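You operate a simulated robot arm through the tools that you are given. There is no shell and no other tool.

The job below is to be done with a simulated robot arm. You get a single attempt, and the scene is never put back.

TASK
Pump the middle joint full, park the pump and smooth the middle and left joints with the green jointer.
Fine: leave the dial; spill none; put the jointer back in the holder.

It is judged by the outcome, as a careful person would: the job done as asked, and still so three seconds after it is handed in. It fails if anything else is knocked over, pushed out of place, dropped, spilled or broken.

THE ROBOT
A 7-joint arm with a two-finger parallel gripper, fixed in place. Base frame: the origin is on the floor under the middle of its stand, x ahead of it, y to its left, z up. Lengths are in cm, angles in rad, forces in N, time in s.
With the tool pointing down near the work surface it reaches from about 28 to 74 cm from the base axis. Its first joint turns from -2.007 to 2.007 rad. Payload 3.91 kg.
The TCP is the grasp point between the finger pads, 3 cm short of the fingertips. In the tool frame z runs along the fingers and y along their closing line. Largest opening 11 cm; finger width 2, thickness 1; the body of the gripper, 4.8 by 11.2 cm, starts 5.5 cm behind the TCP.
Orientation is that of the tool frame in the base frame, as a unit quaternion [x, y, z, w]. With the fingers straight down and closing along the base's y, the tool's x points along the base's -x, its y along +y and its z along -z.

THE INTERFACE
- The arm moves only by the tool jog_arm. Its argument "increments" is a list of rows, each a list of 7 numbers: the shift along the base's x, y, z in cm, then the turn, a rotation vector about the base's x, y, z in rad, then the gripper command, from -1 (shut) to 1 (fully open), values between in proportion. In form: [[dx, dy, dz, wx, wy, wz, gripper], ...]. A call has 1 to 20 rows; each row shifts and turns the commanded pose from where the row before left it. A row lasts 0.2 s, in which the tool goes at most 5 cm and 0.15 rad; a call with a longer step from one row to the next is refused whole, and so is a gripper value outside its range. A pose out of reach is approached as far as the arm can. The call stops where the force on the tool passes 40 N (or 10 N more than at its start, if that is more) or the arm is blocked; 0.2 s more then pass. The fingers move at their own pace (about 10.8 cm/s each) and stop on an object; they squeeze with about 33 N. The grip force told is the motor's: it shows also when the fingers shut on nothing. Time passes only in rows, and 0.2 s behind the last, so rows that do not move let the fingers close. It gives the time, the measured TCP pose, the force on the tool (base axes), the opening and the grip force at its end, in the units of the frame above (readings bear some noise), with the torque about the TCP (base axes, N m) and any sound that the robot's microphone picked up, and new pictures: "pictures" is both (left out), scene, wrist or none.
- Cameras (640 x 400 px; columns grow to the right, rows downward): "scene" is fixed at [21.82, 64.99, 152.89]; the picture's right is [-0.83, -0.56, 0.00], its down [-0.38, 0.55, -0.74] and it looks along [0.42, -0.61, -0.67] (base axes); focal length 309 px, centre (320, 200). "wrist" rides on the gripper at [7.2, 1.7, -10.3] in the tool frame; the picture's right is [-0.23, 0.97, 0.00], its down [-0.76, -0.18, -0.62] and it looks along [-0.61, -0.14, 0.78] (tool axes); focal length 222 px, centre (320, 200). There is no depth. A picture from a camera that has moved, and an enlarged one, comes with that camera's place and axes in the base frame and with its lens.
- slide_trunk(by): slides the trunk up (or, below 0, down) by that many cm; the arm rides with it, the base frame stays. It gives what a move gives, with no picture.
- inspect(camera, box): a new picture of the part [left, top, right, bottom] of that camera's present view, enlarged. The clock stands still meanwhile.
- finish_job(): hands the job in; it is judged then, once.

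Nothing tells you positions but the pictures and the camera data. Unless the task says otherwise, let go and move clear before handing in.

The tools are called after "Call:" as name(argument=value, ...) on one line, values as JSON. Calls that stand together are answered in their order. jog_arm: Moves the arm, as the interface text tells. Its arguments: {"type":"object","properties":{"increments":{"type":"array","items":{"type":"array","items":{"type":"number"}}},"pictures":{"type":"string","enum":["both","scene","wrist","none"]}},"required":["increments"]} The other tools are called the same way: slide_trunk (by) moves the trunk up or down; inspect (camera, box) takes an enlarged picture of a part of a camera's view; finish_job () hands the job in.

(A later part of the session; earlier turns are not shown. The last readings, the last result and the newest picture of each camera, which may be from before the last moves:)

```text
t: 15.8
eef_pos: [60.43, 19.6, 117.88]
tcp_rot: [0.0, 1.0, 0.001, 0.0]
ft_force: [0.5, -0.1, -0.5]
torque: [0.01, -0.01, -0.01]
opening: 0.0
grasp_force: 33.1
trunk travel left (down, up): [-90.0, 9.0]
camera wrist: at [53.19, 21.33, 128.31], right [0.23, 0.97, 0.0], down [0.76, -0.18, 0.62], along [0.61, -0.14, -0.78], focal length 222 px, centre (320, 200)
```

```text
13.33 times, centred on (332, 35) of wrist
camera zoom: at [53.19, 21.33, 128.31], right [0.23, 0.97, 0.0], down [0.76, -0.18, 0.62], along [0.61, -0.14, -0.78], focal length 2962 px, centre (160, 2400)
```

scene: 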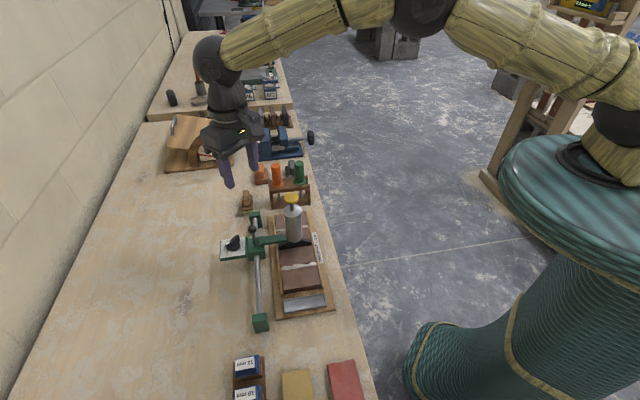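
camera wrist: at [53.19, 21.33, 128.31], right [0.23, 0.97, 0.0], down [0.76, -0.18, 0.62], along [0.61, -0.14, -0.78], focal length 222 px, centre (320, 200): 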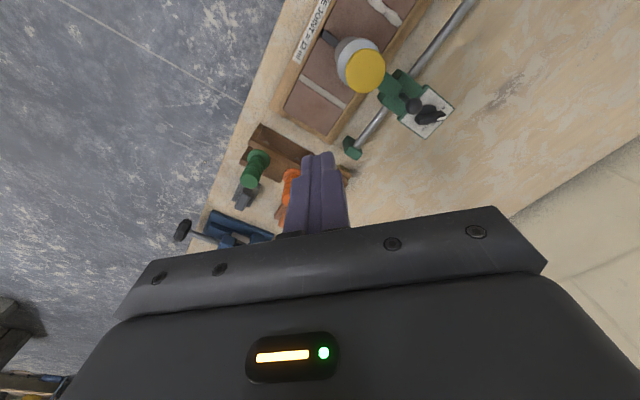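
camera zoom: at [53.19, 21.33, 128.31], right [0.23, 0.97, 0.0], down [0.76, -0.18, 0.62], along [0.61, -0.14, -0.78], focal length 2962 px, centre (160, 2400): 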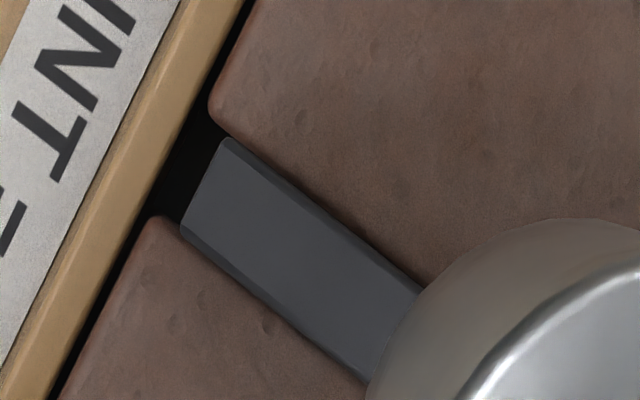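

From straight above, the nozzle sits centred in the joint between both bricks. The cap is at about (57.45, 24.7, 105.3); with closed fingers I'll move above it.

Call:
jog_arm(increments=[[-1.55, 2.55, 0, 0, 0, 0, -1], [-1.5, 2.55, 0, 0, 0, 0, -1], [0, 0, -3, 0, 0, 0, -1], [0, 0, -3, 0, 0, 0, -1], [0, 0, -1, 0, 0, 0, -1]])

Call:
inspect(camera="wrist", box=[240, 100, 400, 220])

Call:
inspect(camera="scene", box=[260, 160, 340, 260])

```text
t: 17.0
eef_pos: [57.7, 24.93, 110.6]
tcp_rot: [0.0, 1.0, 0.0, 0.0]
ft_force: [-0.3, 0.8, -0.9]
torque: [0.01, 0.03, 0.02]
opening: 0.02
grasp_force: 33.1
trunk travel left (down, up): [-90.0, 9.0]
camera wrist: at [50.45, 26.76, 121.03], right [0.23, 0.97, 0.0], down [0.76, -0.18, 0.62], along [0.61, -0.14, -0.78], focal length 222 px, centre (320, 200)
```

scene: 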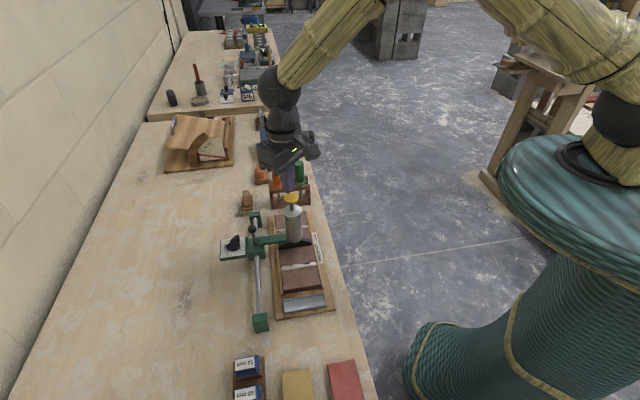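
wrist: 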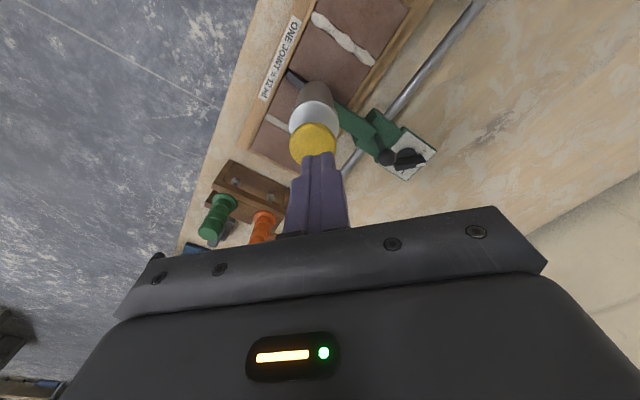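

```text
3.33 times, centred on (320, 160) of wrist
camera zoom: at [50.45, 26.76, 121.03], right [0.23, 0.97, 0.0], down [0.76, -0.18, 0.62], along [0.61, -0.14, -0.78], focal length 740 px, centre (320, 333)
```

zoom: 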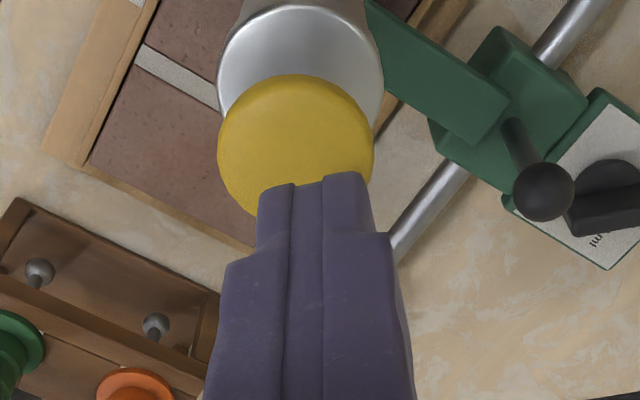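

```text
4.00 times, centred on (300, 210) of scene
camera zoom: at [21.82, 64.99, 152.89], right [-0.83, -0.56, 0.0], down [-0.38, 0.55, -0.74], along [0.42, -0.61, -0.67], focal length 1235 px, centre (400, 160)
```

zoom: 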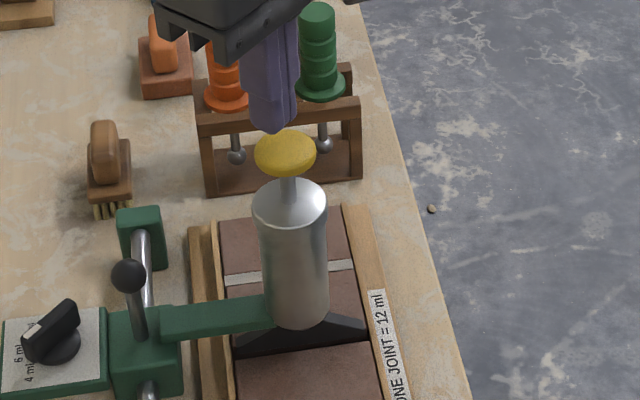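

Fingertips are almost over the cap centre (57.4, 24.65). I'll correct slightly and go down slowly to make contact.

Call:
jog_arm(increments=[[-0.2, -0.2, 0, 0, 0, 0, -1], [0, 0, -0.8, 0, 0, 0, -1], [0, 0, -0.6, 0, 0, 0, -1], [0, 0, -0.4, 0, 0, 0, -1], [0, 0, -0.3, 0, 0, 0, -1], [0, 0, -0.3, 0, 0, 0, -1]])

Call:
inspect(camera="scene", box=[270, 180, 320, 250])

```text
t: 18.4
eef_pos: [57.56, 24.88, 108.39]
tcp_rot: [0.0, 1.0, 0.0, -0.001]
ft_force: [0.1, -1.3, 1.5]
torque: [-0.07, 0.03, 0.03]
opening: 0.0
grasp_force: 32.9
trunk travel left (down, up): [-90.0, 9.0]
camera wrist: at [50.13, 26.51, 118.9], right [0.23, 0.97, 0.0], down [0.76, -0.18, 0.62], along [0.61, -0.14, -0.78], focal length 222 px, centre (320, 200)
```

scene: 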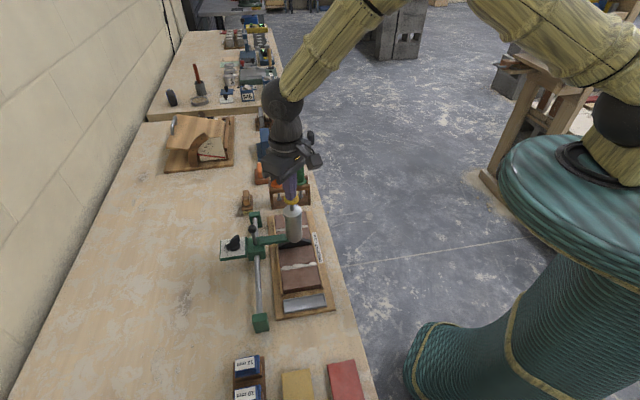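
wrist: 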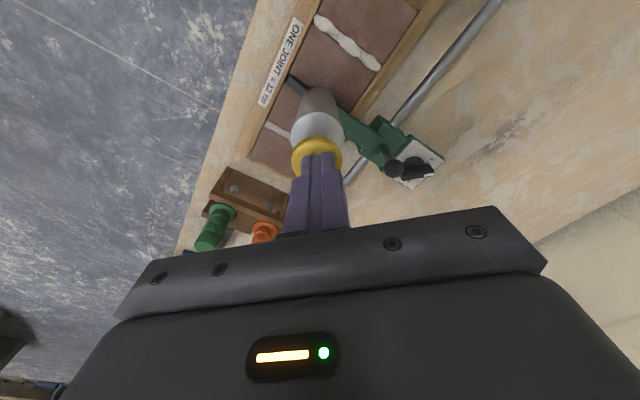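

```text
5.71 times, centred on (295, 215) of scene
camera zoom: at [21.82, 64.99, 152.89], right [-0.83, -0.56, 0.0], down [-0.38, 0.55, -0.74], along [0.42, -0.61, -0.67], focal length 1764 px, centre (463, 114)
```

zoom: 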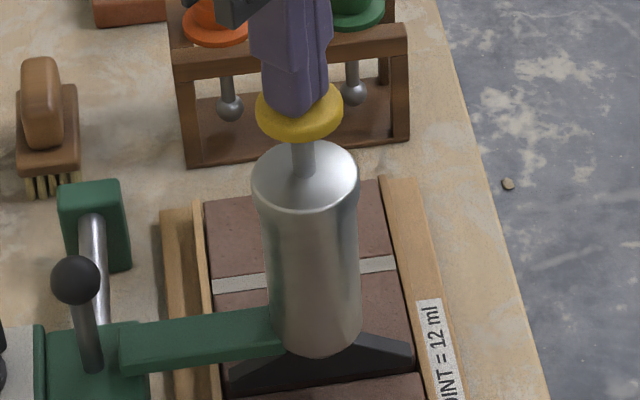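

Contact at about z 108.4. Now the first full press, slowly downward.

Call:
jog_arm(increments=[[0, 0, -0.3, 0, 0, 0, -1], [0, 0, -0.3, 0, 0, 0, -1], [0, 0, -0.3, 0, 0, 0, -1], [0, 0, -0.3, 0, 0, 0, -1]])

Call:
inspect(camera="scene", box=[270, 180, 320, 250])

```text
t: 19.4
eef_pos: [57.35, 24.65, 107.76]
tcp_rot: [0.0, 1.0, 0.0, 0.003]
ft_force: [1.1, 1.1, 24.6]
torque: [-0.01, -0.05, 0.06]
opening: 0.02
grasp_force: 33.0
trunk travel left (down, up): [-90.0, 9.0]
camera wrist: at [50.03, 26.42, 118.12], right [0.23, 0.97, 0.0], down [0.76, -0.18, 0.63], along [0.61, -0.14, -0.78], focal length 222 px, centre (320, 200)
```

scene: 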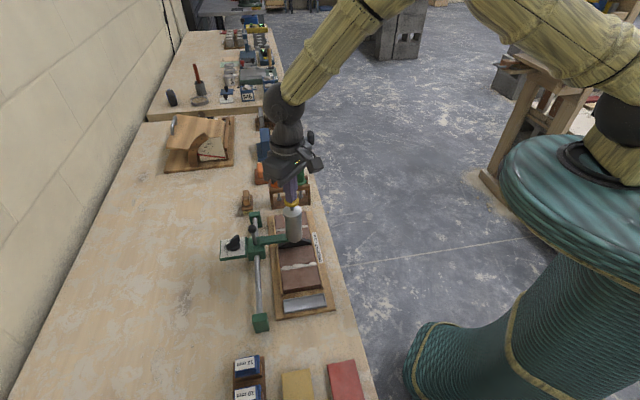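
wrist: 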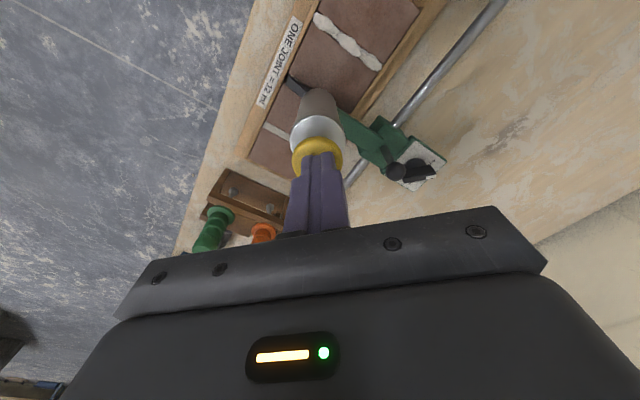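

```text
5.71 times, centred on (295, 215) of scene
camera zoom: at [21.82, 64.99, 152.89], right [-0.83, -0.56, 0.0], down [-0.38, 0.55, -0.74], along [0.42, -0.61, -0.67], focal length 1764 px, centre (463, 114)
```

zoom: 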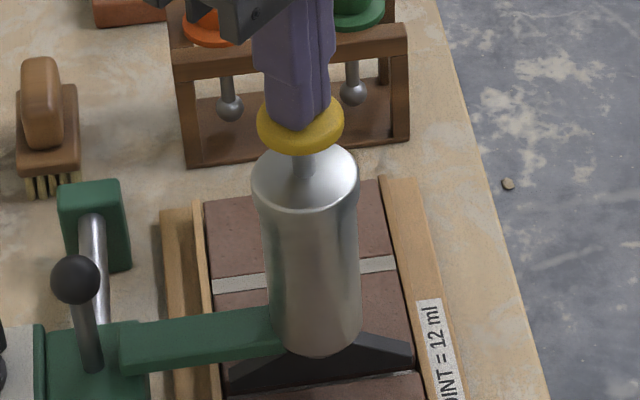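

Call:
jog_arm(increments=[[0, 0, -0.2, 0, 0, 0, -1], [0, 0, -0.2, 0, 0, 0, -1], [0, 0, -0.2, 0, 0, 0, -1]], pictures="none")

Call:
inspect(camera="scene", box=[270, 180, 320, 250])

```text
t: 19.9
eef_pos: [57.36, 24.64, 107.87]
tcp_rot: [0.0, 1.0, 0.002, 0.006]
ft_force: [-6.2, -2.4, 22.1]
torque: [-0.12, 0.18, 0.02]
opening: 0.01
grasp_force: 33.2
trunk travel left (down, up): [-90.0, 9.0]
stopped in row 2: the force on the tool passed its limit at 42 N (the readings are from after the stop); the commanded pose is now the measured one
```

```text
5.71 times, centred on (295, 215) of scene
camera zoom: at [21.82, 64.99, 152.89], right [-0.83, -0.56, 0.0], down [-0.38, 0.55, -0.74], along [0.42, -0.61, -0.67], focal length 1764 px, centre (463, 114)
```

zoom: 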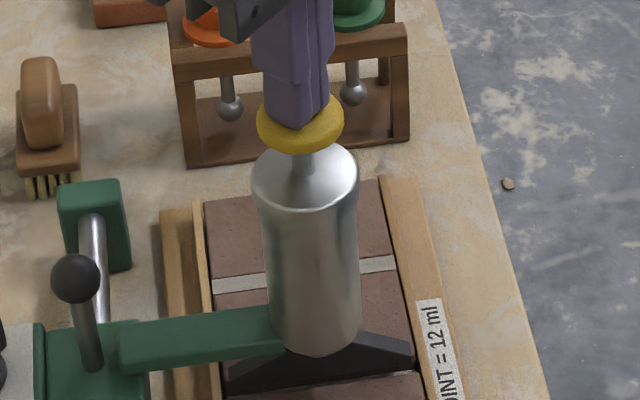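

Call:
inspect(camera="scene", box=[276, 230, 316, 260])

Call:
inspect(camera="wrist", box=[260, 60, 360, 130])

```text
13.33 times, centred on (296, 245) of scene
camera zoom: at [21.82, 64.99, 152.89], right [-0.83, -0.56, 0.0], down [-0.38, 0.55, -0.74], along [0.42, -0.61, -0.67], focal length 4116 px, centre (640, -400)
```

zoom: 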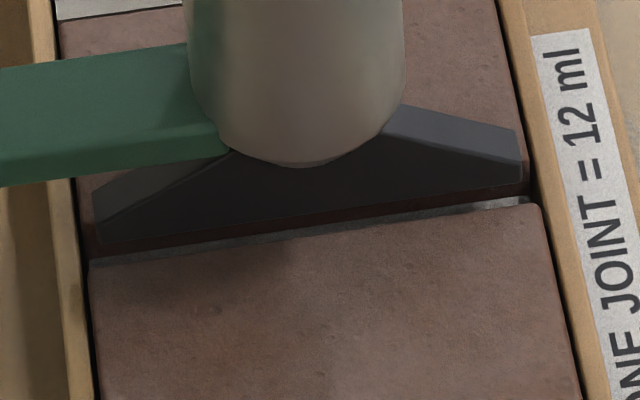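

```text
5.71 times, centred on (310, 95) of wrist
camera zoom: at [50.04, 26.35, 118.09], right [0.23, 0.97, 0.01], down [0.75, -0.18, 0.63], along [0.62, -0.14, -0.78], focal length 1269 px, centre (377, 800)
```

zoom: 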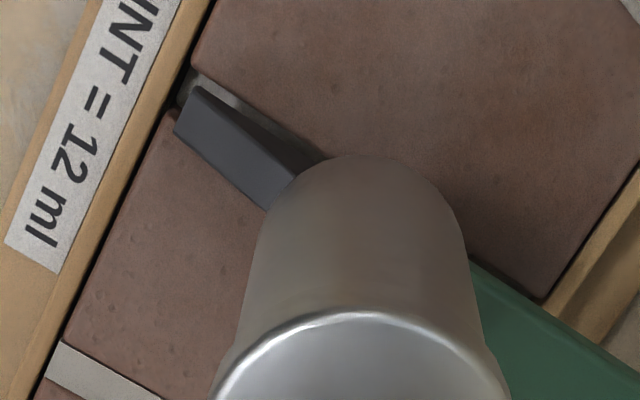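

Mortar has appeared in the joint after this first press. I'll release fully so the cap returns, and check the fill level.

Call:
jog_arm(increments=[[0, 0, 0.7, 0, 0, 0, -1], [0, 0, 1, 0, 0, 0, -1], [0, 0, 1, 0, 0, 0, -1], [0, 0, 0, 0, 0, 0, -1]])

Call:
inspect(camera="scene", box=[300, 236, 316, 248])

Call:
inspect(camera="scene", box=[270, 180, 320, 250])

Call:
inspect(camera="wrist", box=[260, 60, 360, 130])

```text
t: 20.9
eef_pos: [57.55, 24.62, 110.06]
tcp_rot: [-0.001, 1.0, 0.001, 0.005]
ft_force: [0.4, -0.4, -0.1]
torque: [0.03, 0.0, -0.01]
opening: 0.02
grasp_force: 32.5
trunk travel left (down, up): [-90.0, 9.0]
camera wrist: at [50.26, 26.42, 120.45], right [0.23, 0.97, 0.01], down [0.76, -0.18, 0.63], along [0.61, -0.14, -0.78], focal length 222 px, centre (320, 200)
```

scene: 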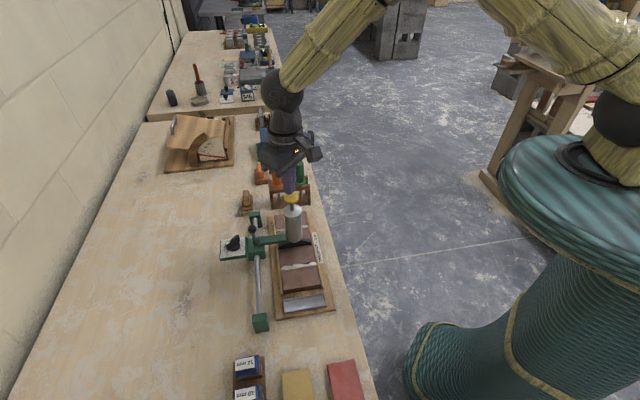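
wrist: 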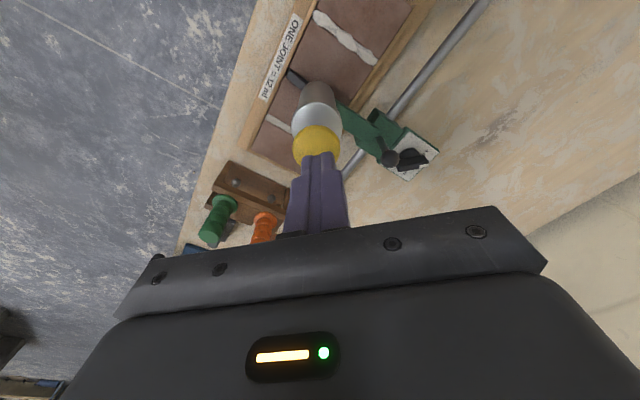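

```text
16.00 times, centred on (308, 242) of scene
camera zoom: at [21.82, 64.99, 152.89], right [-0.83, -0.56, 0.0], down [-0.38, 0.55, -0.74], along [0.42, -0.61, -0.67], focal length 4939 px, centre (512, -472)
```

zoom: 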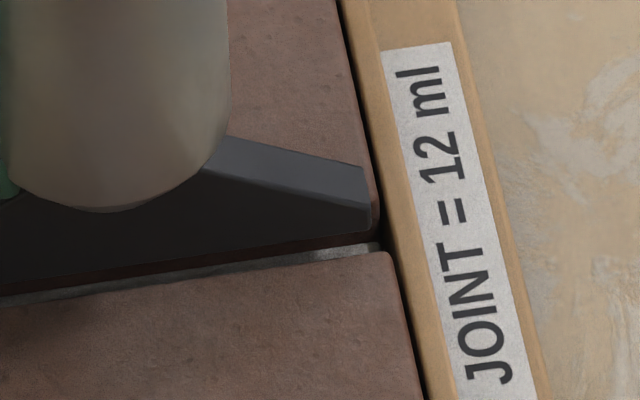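

```text
5.71 times, centred on (295, 215) of scene
camera zoom: at [21.82, 64.99, 152.89], right [-0.83, -0.56, 0.0], down [-0.38, 0.55, -0.74], along [0.42, -0.61, -0.67], focal length 1764 px, centre (463, 114)
```

zoom: 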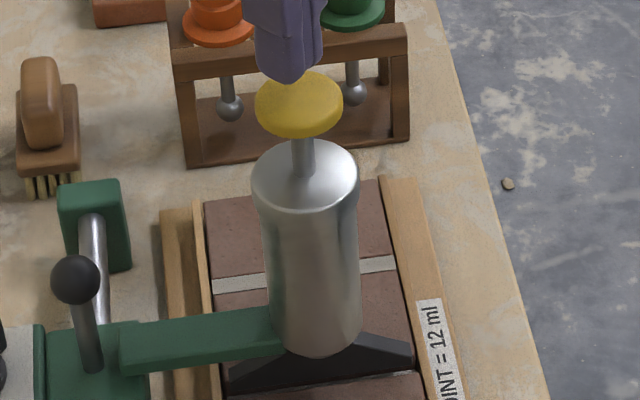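

```text
5.71 times, centred on (310, 95) of wrist
camera zoom: at [50.26, 26.42, 120.45], right [0.23, 0.97, 0.01], down [0.76, -0.18, 0.63], along [0.61, -0.14, -0.78], focal length 1269 px, centre (377, 800)
```

zoom: 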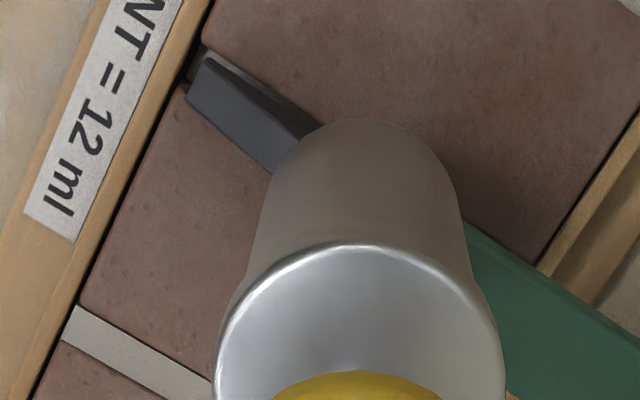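

The level is roughly a third filled, consistent with one 4 ml dose, and the cap has sprung back. Second press.

Call:
jog_arm(increments=[[0, 0, -0.8, 0, 0, 0, -1], [0, 0, -0.7, 0, 0, 0, -1], [0, 0, -0.4, 0, 0, 0, -1], [0, 0, -0.3, 0, 0, 0, -1], [0, 0, -0.3, 0, 0, 0, -1], [0, 0, -0.3, 0, 0, 0, -1], [0, 0, 0, 0, 0, 0, -1]], pictures="none")

Call:
inspect(camera="scene", box=[276, 230, 316, 260])

Call:
inspect(camera="scene", box=[270, 180, 320, 250])

```text
t: 22.5
eef_pos: [57.67, 24.65, 107.68]
tcp_rot: [0.0, 1.0, 0.004, 0.008]
ft_force: [2.5, 2.8, 26.4]
torque: [0.03, -0.03, 0.06]
opening: 0.0
grasp_force: 33.3
trunk travel left (down, up): [-90.0, 9.0]
```

```text
13.33 times, centred on (296, 245) of scene
camera zoom: at [21.82, 64.99, 152.89], right [-0.83, -0.56, 0.0], down [-0.38, 0.55, -0.74], along [0.42, -0.61, -0.67], focal length 4116 px, centre (640, -400)
```

zoom: 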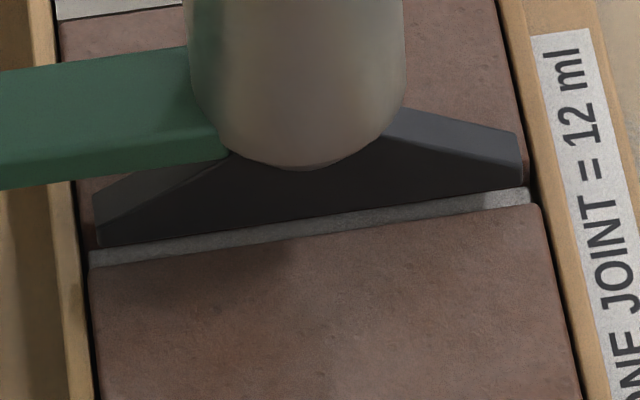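

```text
5.71 times, centred on (295, 215) of scene
camera zoom: at [21.82, 64.99, 152.89], right [-0.83, -0.56, 0.0], down [-0.38, 0.55, -0.74], along [0.42, -0.61, -0.67], focal length 1764 px, centre (463, 114)
```

zoom: 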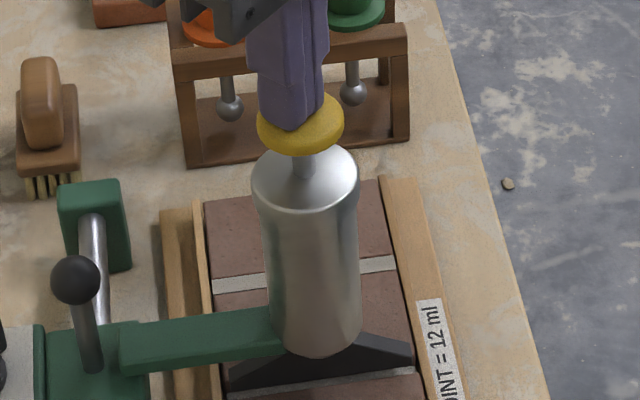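

Call:
jog_arm(increments=[[0, 0, 0.9, 0, 0, 0, -1], [0, 0, 1, 0, 0, 0, -1], [0, 0, 1, 0, 0, 0, -1], [0, 0, 0, 0, 0, 0, -1]], pictures="none")

Call:
inspect(camera="scene", box=[304, 238, 314, 246])

Call:
inspect(camera="scene", box=[279, 245, 291, 254])

Call:
inspect(camera="wrist", box=[280, 60, 330, 95])

```text
t: 23.5
eef_pos: [57.63, 24.72, 110.17]
tcp_rot: [0.0, 1.0, 0.001, 0.003]
ft_force: [0.3, 0.4, 0.3]
torque: [0.0, 0.0, -0.02]
opening: 0.02
grasp_force: 32.9
trunk travel left (down, up): [-90.0, 9.0]
```

```text
16.00 times, centred on (309, 242) of scene
camera zoom: at [21.82, 64.99, 152.89], right [-0.83, -0.56, 0.0], down [-0.38, 0.55, -0.74], along [0.42, -0.61, -0.67], focal length 4939 px, centre (496, -472)
```

zoom: 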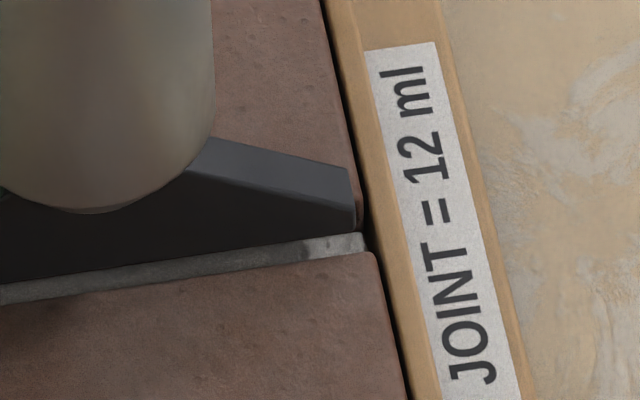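

```text
16.00 times, centred on (285, 250) of scene
camera zoom: at [21.82, 64.99, 152.89], right [-0.83, -0.56, 0.0], down [-0.38, 0.55, -0.74], along [0.42, -0.61, -0.67], focal length 4939 px, centre (880, -592)
```

zoom: 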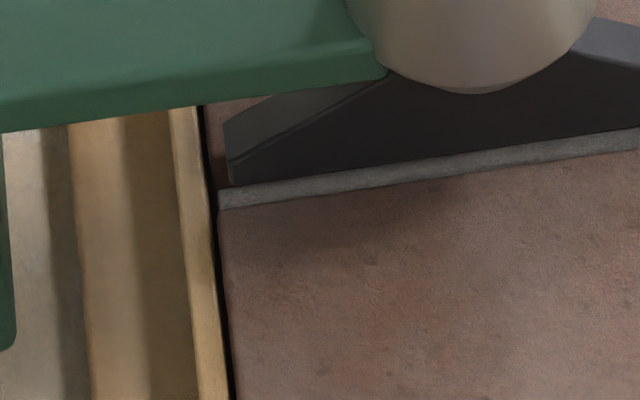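

```text
11.43 times, centred on (305, 78) of wrist
camera zoom: at [50.24, 26.45, 120.64], right [0.23, 0.97, 0.01], down [0.76, -0.18, 0.63], along [0.61, -0.14, -0.78], focal length 2538 px, centre (491, 1600)
```

zoom: 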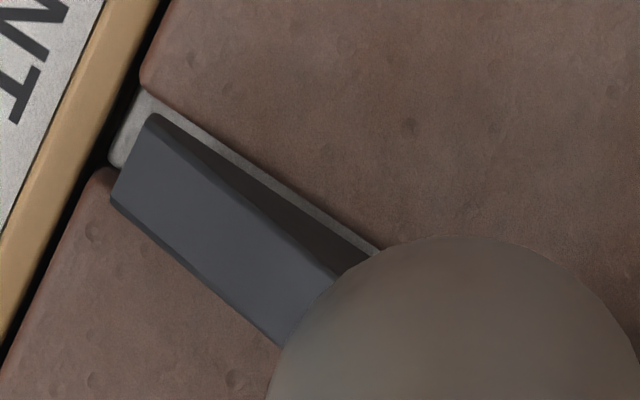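

After two presses the mortar is still about half a centimetre below the brick tops (far wall visible above it), consistent with 4 ml doses. Third press.

Call:
jog_arm(increments=[[0, 0, -0.8, 0, 0, 0, -1], [0, 0, -0.7, 0, 0, 0, -1], [0, 0, -0.4, 0, 0, 0, -1], [0, 0, -0.3, 0, 0, 0, -1], [0, 0, -0.3, 0, 0, 0, -1], [0, 0, -0.35, 0, 0, 0, -1], [0, 0, -0.1, 0, 0, 0, -1], [0, 0, 0, 0, 0, 0, -1]], pictures="none")

Call:
inspect(camera="scene", box=[276, 230, 316, 260])

Call:
inspect(camera="scene", box=[270, 180, 320, 250])

```text
t: 25.3
eef_pos: [57.56, 24.73, 107.63]
tcp_rot: [-0.001, 1.0, 0.004, 0.009]
ft_force: [0.5, 1.8, 34.7]
torque: [-0.05, -0.04, 0.05]
opening: 0.01
grasp_force: 33.3
trunk travel left (down, up): [-90.0, 9.0]
```

```text
13.33 times, centred on (296, 245) of scene
camera zoom: at [21.82, 64.99, 152.89], right [-0.83, -0.56, 0.0], down [-0.38, 0.55, -0.74], along [0.42, -0.61, -0.67], focal length 4116 px, centre (640, -400)
```

zoom: 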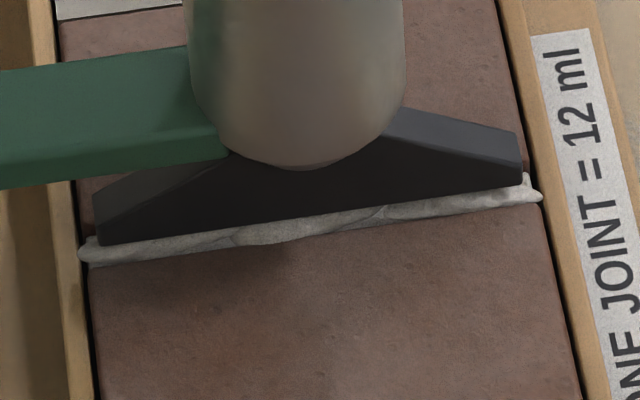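

```text
5.71 times, centred on (295, 215) of scene
camera zoom: at [21.82, 64.99, 152.89], right [-0.83, -0.56, 0.0], down [-0.38, 0.55, -0.74], along [0.42, -0.61, -0.67], focal length 1764 px, centre (463, 114)
```

zoom: 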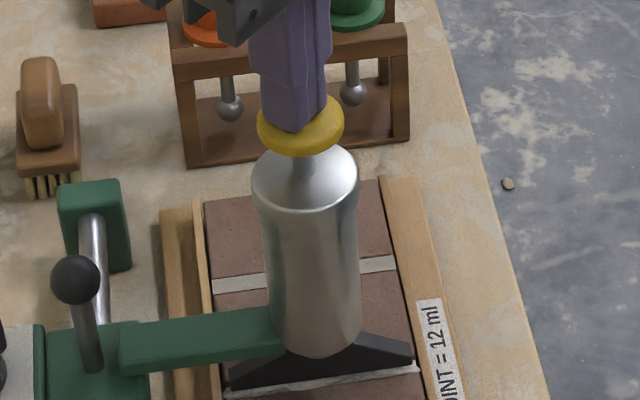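

The middle joint is now full, with a rough bead and no spill onto the bricks beyond the joint. I'll release the cap, rise, and go back above the ball handle.

Call:
jog_arm(increments=[[0, 0, 1, 0, 0, 0, -1], [0, 0, 2, 0, 0, 0, -1], [0, 0, 3, 0, 0, 0, -1], [0, 0, 3, 0, 0, 0, -1], [2.3, 2.35, 0, 0, 0, 0, -0.5], [2.3, 2.35, 0, 0, 0, 0, 0.09], [2.3, 2.35, 0, 0, 0, 0, 0.09], [0, 0, 0, 0, 0, 0, 0.09]])

Call:
inspect(camera="wrist", box=[260, 50, 400, 150])

Call:
inspect(camera="scene", box=[235, 220, 335, 310])

```text
t: 27.1
eef_pos: [64.55, 31.97, 116.66]
tcp_rot: [0.0, 1.0, 0.002, 0.004]
ft_force: [-0.3, 0.2, -0.1]
torque: [-0.02, -0.01, 0.0]
opening: 5.97
grasp_force: 0.1
trunk travel left (down, up): [-90.0, 9.0]
camera wrist: at [57.18, 33.69, 127.07], right [0.23, 0.97, 0.01], down [0.76, -0.18, 0.63], along [0.61, -0.14, -0.78], focal length 222 px, centre (320, 200)
```

scene: 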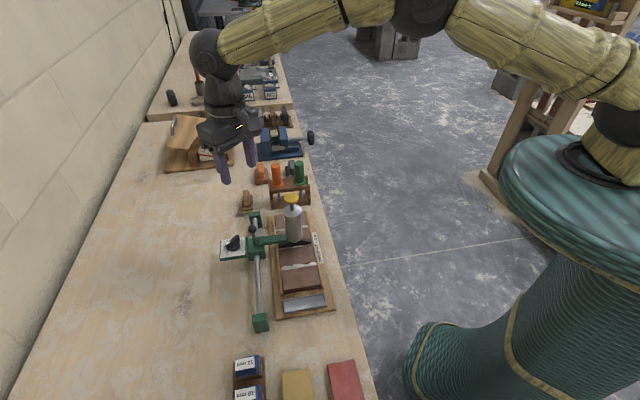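
wrist: 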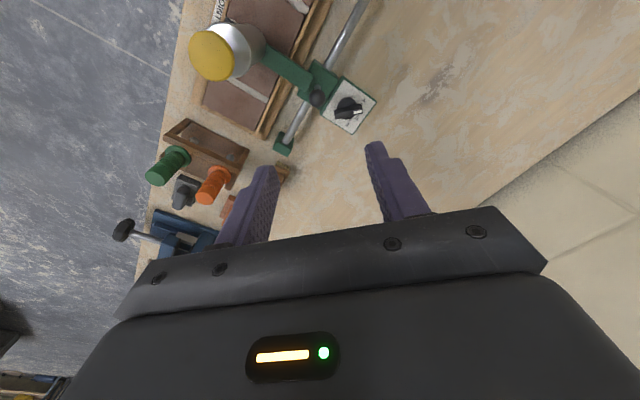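

```text
4.00 times, centred on (330, 100) of wrist
camera zoom: at [57.18, 33.69, 127.07], right [0.23, 0.97, 0.01], down [0.76, -0.18, 0.63], along [0.61, -0.14, -0.78], focal length 888 px, centre (280, 600)
```

zoom: 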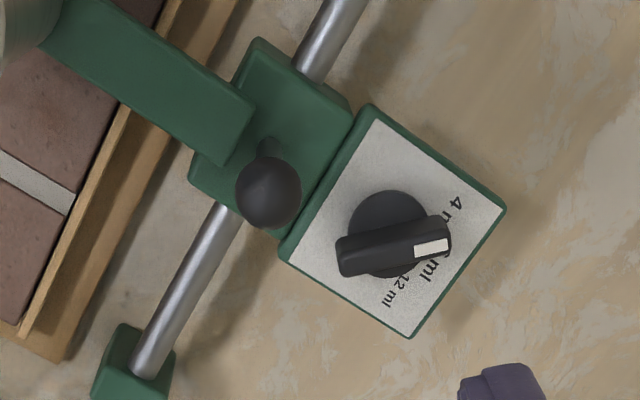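

```text
4.44 times, centred on (285, 265) of scene
camera zoom: at [21.82, 64.99, 152.89], right [-0.83, -0.56, 0.0], down [-0.38, 0.55, -0.74], along [0.42, -0.61, -0.67], focal length 1372 px, centre (476, -89)
```

zoom: 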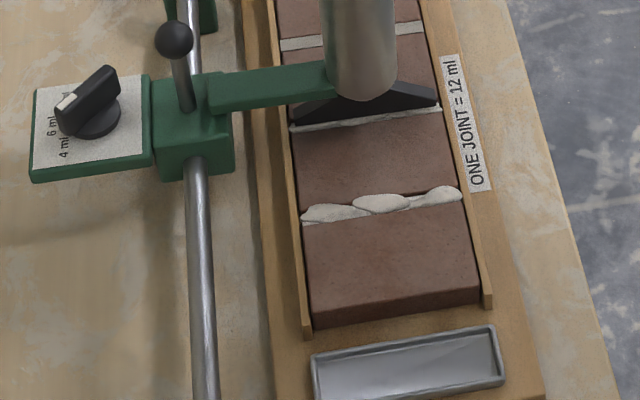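

The ball handle is at (64.4, 31.7, 97). Descending onto it and gripping.

Call:
jog_arm(increments=[[-0.1, -0.25, -4, -0.004, 0.008, 0, 0.09], [0, 0, -4, 0, 0, 0, 0.09], [0, 0, -4, 0, 0, 0, 0.09], [0, 0, -3, 0, 0, 0, 0.09], [0, 0, -2, 0, 0, 0, 0.09], [0, 0, -1.6, 0, 0, 0, 0.09], [0, 0, 0, 0, 0, 0, 0.09]], pictures="wrist")

```text
t: 28.7
eef_pos: [64.27, 31.69, 97.67]
tcp_rot: [0.0, 1.0, 0.0, 0.0]
ft_force: [0.0, 0.2, -0.5]
torque: [0.0, -0.01, 0.0]
opening: 6.02
grasp_force: 0.0
trunk travel left (down, up): [-90.0, 9.0]
camera wrist: at [56.94, 33.44, 108.06], right [0.23, 0.97, 0.0], down [0.76, -0.18, 0.62], along [0.61, -0.14, -0.78], focal length 222 px, centre (320, 200)
```

wrist: 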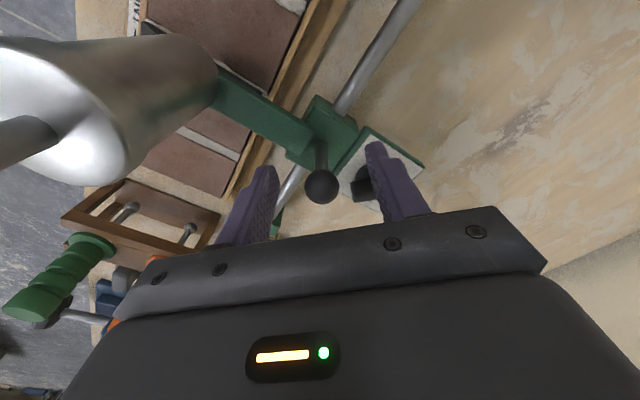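

Call:
jog_arm(increments=[[0, 0, 0, 0, 0, 0, -1], [0, 0, 0, 0, 0, 0, -1], [0, 0, 0, 0, 0, 0, -1], [-0.35, 0.35, 0, 0, 0, 0, -1], [-0.707, 0.707, 0, 0, 0, 0, -1], [-0.707, 0.707, 0, 0, 0, 0, -1], [-0.707, 0.707, 0, 0, 0, 0, -1], [-0.707, 0.707, 0, 0, 0, 0, -1], [0, 0, 0, 0, 0, 0, -1]], pictures="scene")

```text
t: 30.7
eef_pos: [61.15, 34.79, 97.65]
tcp_rot: [0.001, 1.0, 0.001, 0.001]
ft_force: [2.5, 2.9, 2.8]
torque: [0.16, 0.44, -0.03]
opening: 2.13
grasp_force: 45.1
trunk travel left (down, up): [-90.0, 9.0]
```

scene: 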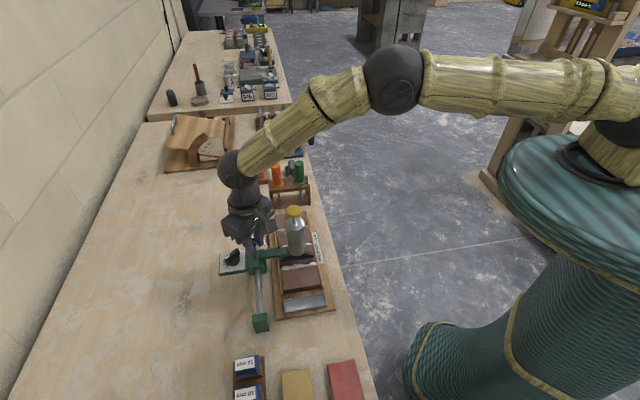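

Call:
jog_arm(increments=[[-0.707, 0.707, 0, 0, 0, 0, -1], [-0.707, 0.707, 0, 0, 0, 0, -1], [-0.707, 0.707, 0, 0, 0, 0, -1], [-0.707, 0.707, 0, 0, 0, 0, -1], [-0.707, 0.707, 0, 0, 0, 0, -1], [-0.707, 0.707, 0, 0, 0, 0, -1], [-0.707, 0.707, 0, 0, 0, 0, -1], [-0.707, 0.707, 0, 0, 0, 0, -1], [-0.707, 0.707, 0, 0, 0, 0, -1], [-0.707, 0.707, 0, 0, 0, 0, -1], [0, 0, 0, 0, 0, 0, -1]])

Call:
inspect(camera="scene", box=[210, 235, 340, 340])

```text
t: 33.1
eef_pos: [54.12, 41.8, 97.62]
tcp_rot: [0.0, 1.0, 0.001, 0.001]
ft_force: [7.1, 6.8, 9.4]
torque: [0.15, -0.2, 0.1]
opening: 2.11
grasp_force: 44.9
trunk travel left (down, up): [-90.0, 9.0]
camera wrist: at [46.77, 43.6, 108.04], right [0.23, 0.97, 0.0], down [0.76, -0.18, 0.62], along [0.61, -0.14, -0.78], focal length 222 px, centre (320, 200)
```

scene: 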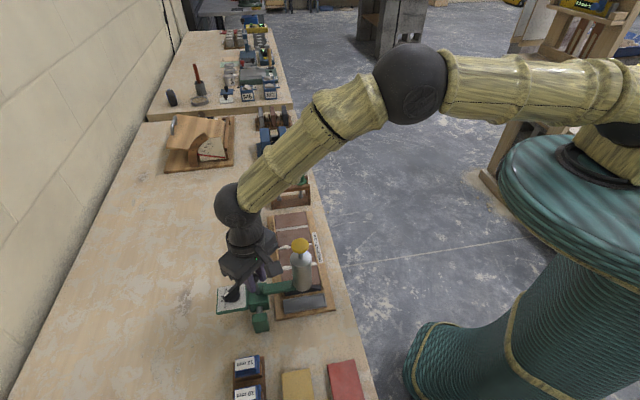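
wrist: 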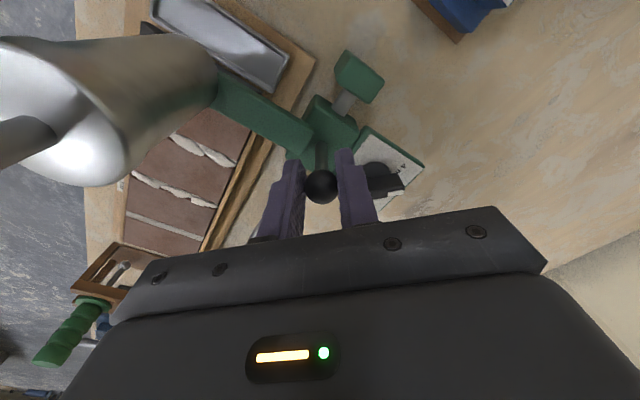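

```text
3.81 times, centred on (275, 288) of scene
camera zoom: at [21.82, 64.99, 152.89], right [-0.83, -0.56, 0.0], down [-0.38, 0.55, -0.74], along [0.42, -0.61, -0.67], focal length 1176 px, centre (491, -133)
```

zoom: 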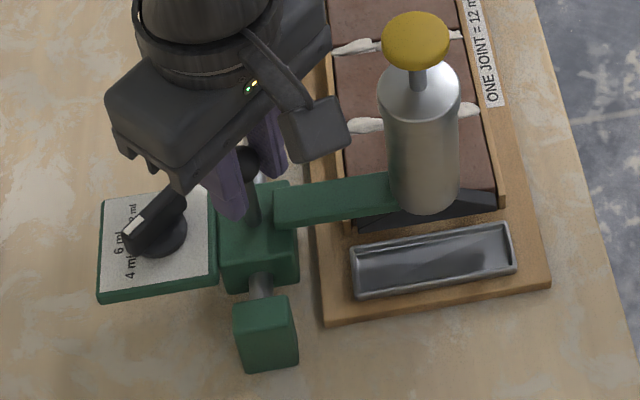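

Call:
jog_arm(increments=[[-0.45, 0.45, 0, 0, 0, 0, -1], [-0.45, 0.45, 0, 0, 0, 0, -1], [0, 0, 0, 0, 0, 0, -1]], pictures="none")

Call:
inspect(camera="scene", box=[265, 245, 335, 325])

Call:
inspect(camera="scene", box=[210, 280, 280, 336])

```text
t: 33.9
eef_pos: [53.11, 42.83, 97.68]
tcp_rot: [0.0, 1.0, -0.001, 0.001]
ft_force: [1.8, 6.0, 9.5]
torque: [0.08, -0.77, 0.03]
opening: 2.12
grasp_force: 44.6
trunk travel left (down, up): [-90.0, 9.0]
```

```text
5.00 times, centred on (300, 285) of scene
camera zoom: at [21.82, 64.99, 152.89], right [-0.83, -0.56, 0.0], down [-0.38, 0.55, -0.74], along [0.42, -0.61, -0.67], focal length 1543 px, centre (420, -225)
```

zoom: 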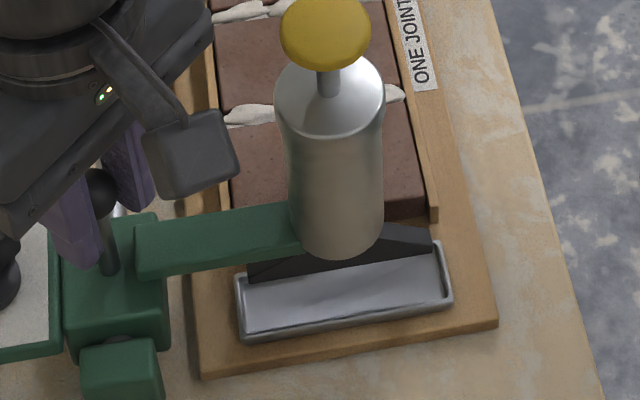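

```text
7.14 times, centred on (245, 308) of scene
camera zoom: at [21.82, 64.99, 152.89], right [-0.83, -0.56, 0.0], down [-0.38, 0.55, -0.74], along [0.42, -0.61, -0.67], focal length 2205 px, centre (856, -571)
```

zoom: 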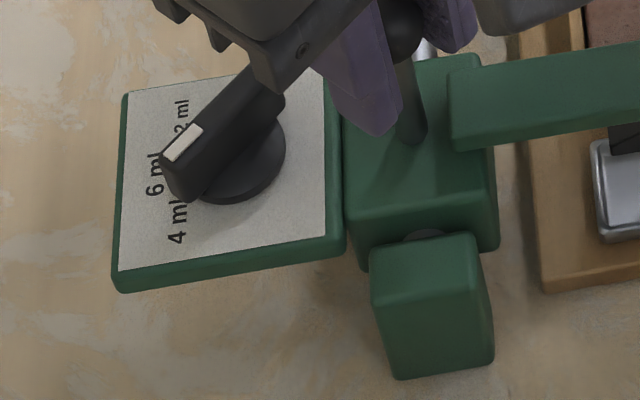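

Within about 1–2 mm of the original parked spot; one small nudge more, then release and rise.

Call:
jog_arm(increments=[[-0.11, 0.11, 0, 0, 0, 0, -1], [0, 0, 0, 0, 0, 0, -1], [0, 0, 0, 0, 0, 0, -0.4], [0, 0, 0, 0, 0, 0, 0.09], [0, 0, 0, 0, 0, 0, 0.09], [0, 0, 2, 0, 0, 0, 0.09], [0, 0, 4, 0, 0, 0, 0.09], [0, 0, 4, 0, 0, 0, 0.09], [0, 0, 4, 0, 0, 0, 0.09], [0, 0, 4, 0, 0, 0, 0.09]])

Call:
inspect(camera="scene", box=[210, 235, 340, 340])

Call:
inspect(camera="scene", box=[265, 200, 335, 280])

```text
t: 36.1
eef_pos: [53.27, 42.88, 115.71]
tcp_rot: [0.0, 1.0, 0.0, -0.001]
ft_force: [0.7, -0.3, -0.2]
torque: [0.0, -0.01, 0.03]
opening: 5.99
grasp_force: 0.0
trunk travel left (down, up): [-90.0, 9.0]
camera wrist: at [45.95, 44.7, 126.22], right [0.23, 0.97, 0.0], down [0.76, -0.18, 0.62], along [0.61, -0.14, -0.78], focal length 222 px, centre (320, 200)
```

scene: 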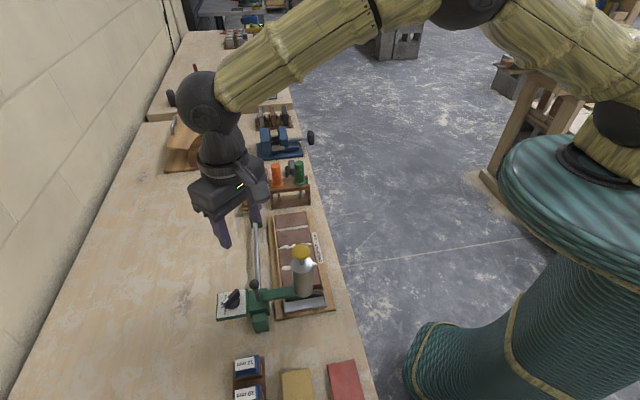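
wrist: 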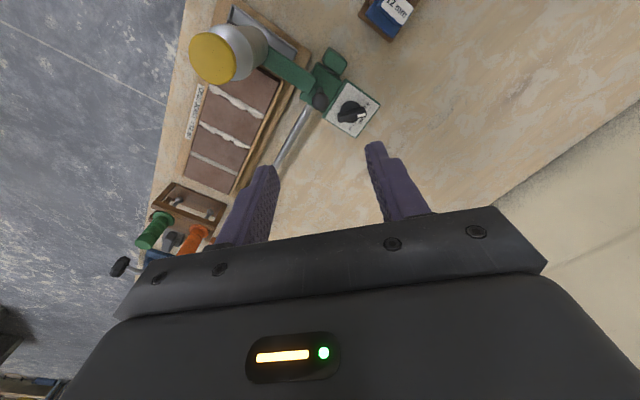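

```text
3.81 times, centred on (275, 288) of scene
camera zoom: at [21.82, 64.99, 152.89], right [-0.83, -0.56, 0.0], down [-0.38, 0.55, -0.74], along [0.42, -0.61, -0.67], focal length 1176 px, centre (491, -133)
```

zoom: 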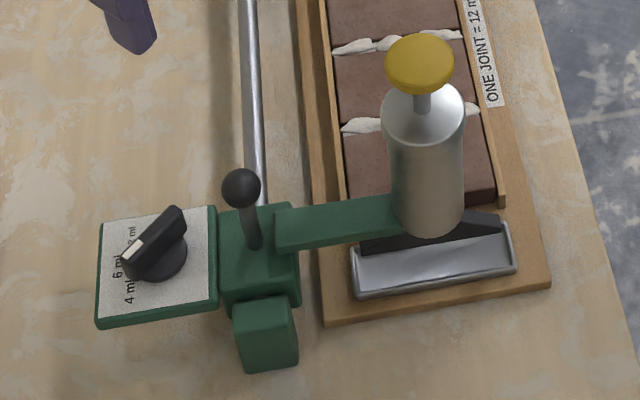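

```text
5.00 times, centred on (300, 240) of scene
camera zoom: at [21.82, 64.99, 152.89], right [-0.83, -0.56, 0.0], down [-0.38, 0.55, -0.74], along [0.42, -0.61, -0.67], focal length 1543 px, centre (420, 0)
```

zoom: 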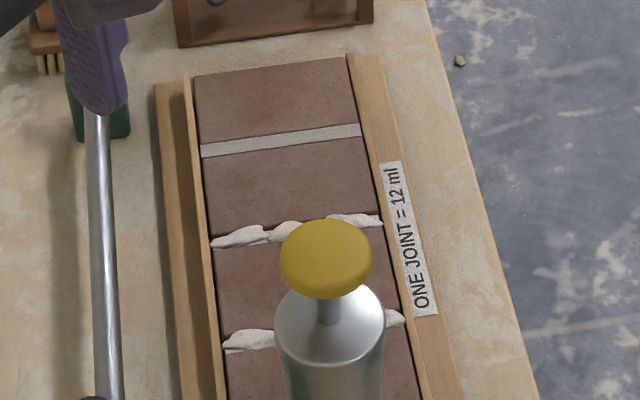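

The pump is parked exactly as it started, and the middle joint shows a full, rough bead. Next I'll travel high to above the green jointer, turning the wrist so the fingers close along the bench (clear of the orange jointer).

Call:
jog_arm(increments=[[1.6, -3.65, 0.3, 0, 0, 0.0785, 0.09], [1.6, -3.65, 0.3, 0, 0, 0.0785, 0.09], [1.6, -3.65, 0.3, 0, 0, 0.0785, 0.09], [1.6, -3.65, 0.3, 0, 0, 0.0785, 0.09], [1.6, -3.65, 0, 0, 0, 0.0785, 0.09], [1.6, -3.65, 0, 0, 0, 0.0785, 0.09], [1.6, -3.65, 0, 0, 0, 0.0785, 0.09], [1.6, -3.65, 0, 0, 0, 0.0785, 0.09], [1.6, -3.65, 0, 0, 0, 0.0785, 0.09], [1.6, -3.65, 0, 0, 0, 0.0785, 0.09]])

Call:
inspect(camera="wrist", box=[250, 40, 410, 160])

Call:
inspect(camera="scene", box=[240, 140, 330, 215])

```text
t: 38.3
eef_pos: [69.27, 6.04, 117.01]
tcp_rot: [-0.384, 0.923, 0.0, 0.0]
ft_force: [0.1, -0.2, 0.2]
torque: [0.01, 0.0, 0.0]
opening: 5.98
grasp_force: 0.0
trunk travel left (down, up): [-90.0, 9.0]
camera wrist: at [62.87, 2.16, 127.49], right [-0.53, 0.85, 0.0], down [0.66, 0.41, 0.62], along [0.53, 0.33, -0.78], focal length 222 px, centre (320, 200)
```

scene: 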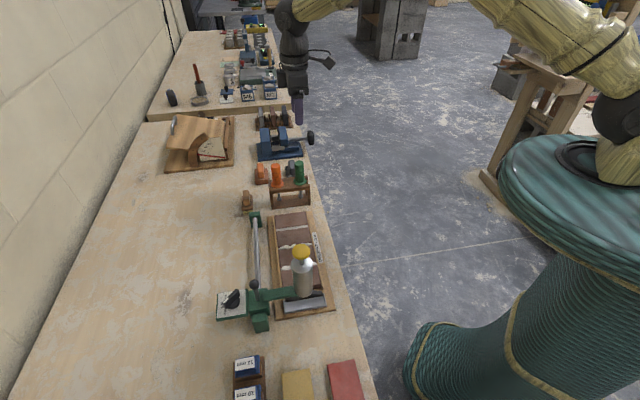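
wrist: 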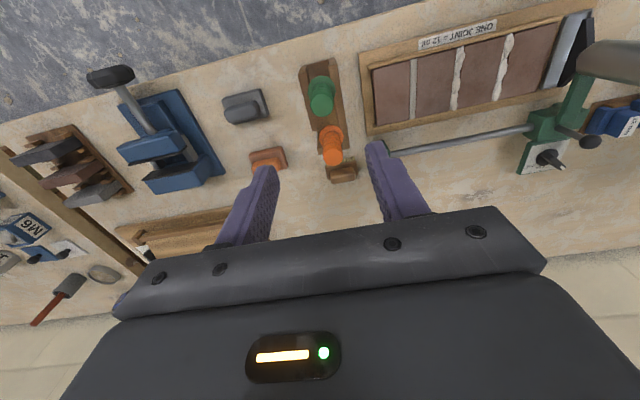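

```text
3.33 times, centred on (330, 100) of wrist
camera zoom: at [62.87, 2.16, 127.49], right [-0.53, 0.85, 0.0], down [0.66, 0.41, 0.62], along [0.53, 0.33, -0.78], focal length 740 px, centre (287, 533)
```

zoom: 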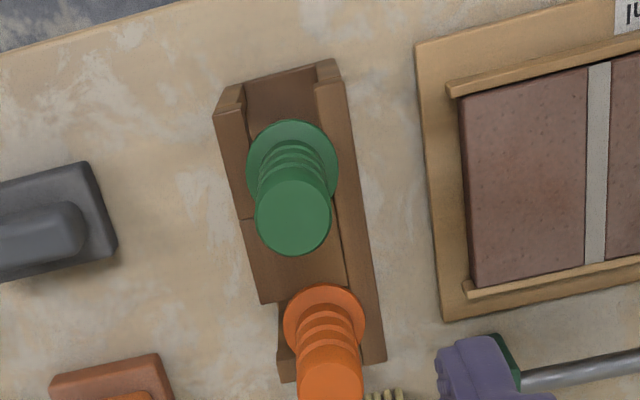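

```text
5.33 times, centred on (285, 178) of scene
camera zoom: at [21.82, 64.99, 152.89], right [-0.83, -0.56, 0.0], down [-0.38, 0.55, -0.74], along [0.42, -0.61, -0.67], focal length 1646 px, centre (507, 320)
```

zoom: 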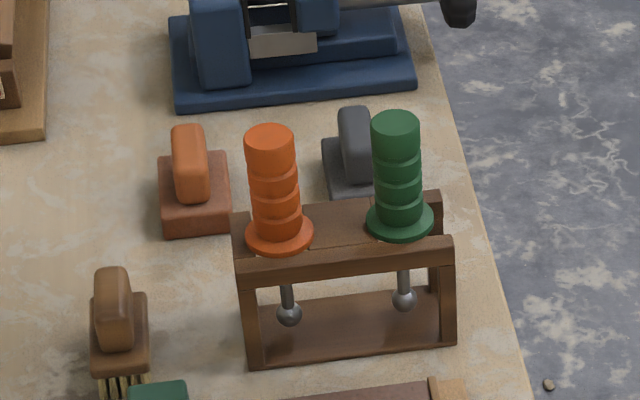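

Call:
inspect(camera="scene", box=[268, 155, 318, 210])

Call:
inspect(camera="wrist", box=[290, 50, 360, 150])

```text
7.27 times, centred on (293, 182) of scene
camera zoom: at [21.82, 64.99, 152.89], right [-0.83, -0.56, 0.0], down [-0.38, 0.55, -0.74], along [0.42, -0.61, -0.67], focal length 2245 px, centre (516, 327)
```

zoom: 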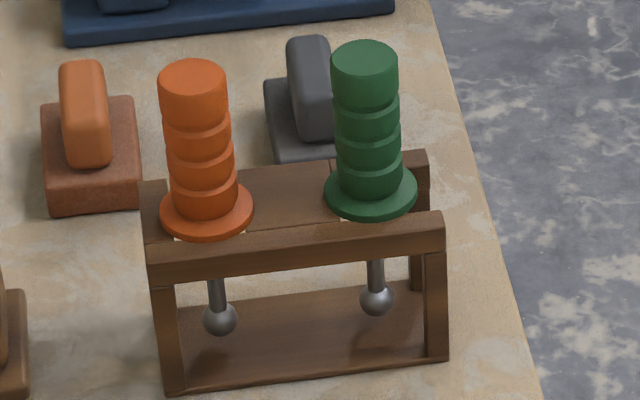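

```text
4.00 times, centred on (325, 100) of wrist
camera zoom: at [62.87, 2.16, 127.49], right [-0.53, 0.85, 0.0], down [0.66, 0.41, 0.62], along [0.53, 0.33, -0.78], focal length 888 px, centre (300, 600)
```

zoom: 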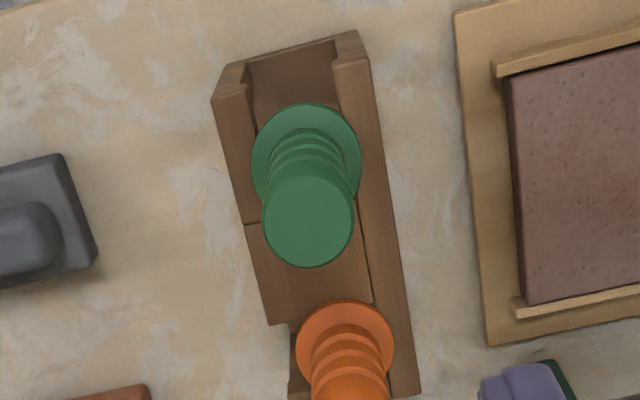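

The jointers hang by their flanges in open slots, ball tips below. The green handle axis is at about (69.4, 6.5), top z about 99. I'll centre and descend partway, then check.

Call:
jog_arm(increments=[[0.15, 0.48, 0, 0, 0, 0, 0.09], [0, 0, -4, 0, 0, 0, 0.09], [0, 0, -4, 0, 0, 0, 0.09], [0, 0, -3, 0, 0, 0, 0.09], [0, 0, 0, 0, 0, 0, 0.09]], pictures="wrist")

Call:
inspect(camera="wrist", box=[250, 80, 390, 200])

```text
t: 39.5
eef_pos: [69.32, 6.82, 105.89]
tcp_rot: [-0.382, 0.924, 0.0, 0.0]
ft_force: [-0.4, 0.1, 0.0]
torque: [0.01, 0.02, -0.03]
opening: 6.0
grasp_force: 0.0
trunk travel left (down, up): [-90.0, 9.0]
camera wrist: at [62.94, 2.99, 116.36], right [-0.53, 0.85, 0.0], down [0.66, 0.41, 0.62], along [0.53, 0.33, -0.78], focal length 222 px, centre (320, 200)
```

wrist: 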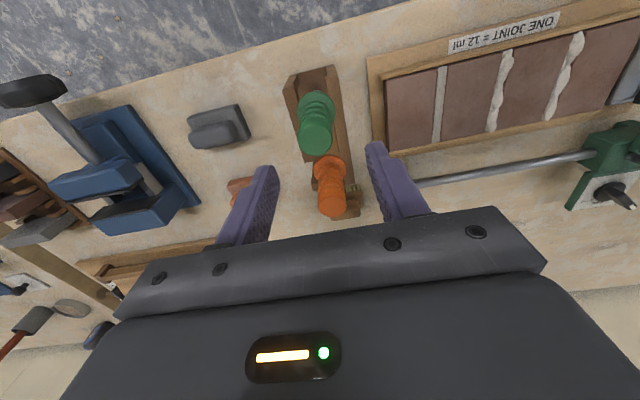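

```text
3.33 times, centred on (320, 140) of wrist
camera zoom: at [62.94, 2.99, 116.36], right [-0.53, 0.85, 0.0], down [0.66, 0.41, 0.62], along [0.53, 0.33, -0.78], focal length 740 px, centre (320, 400)
```

zoom: 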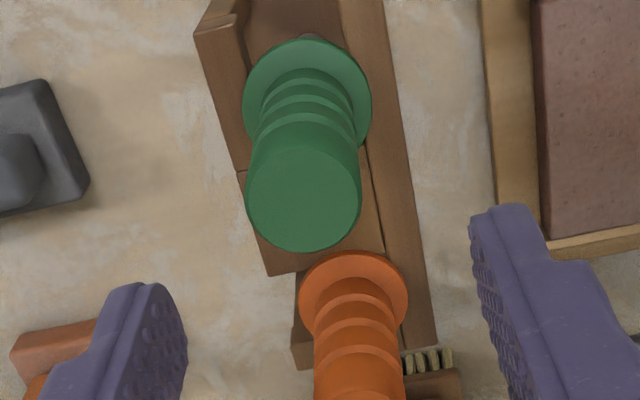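

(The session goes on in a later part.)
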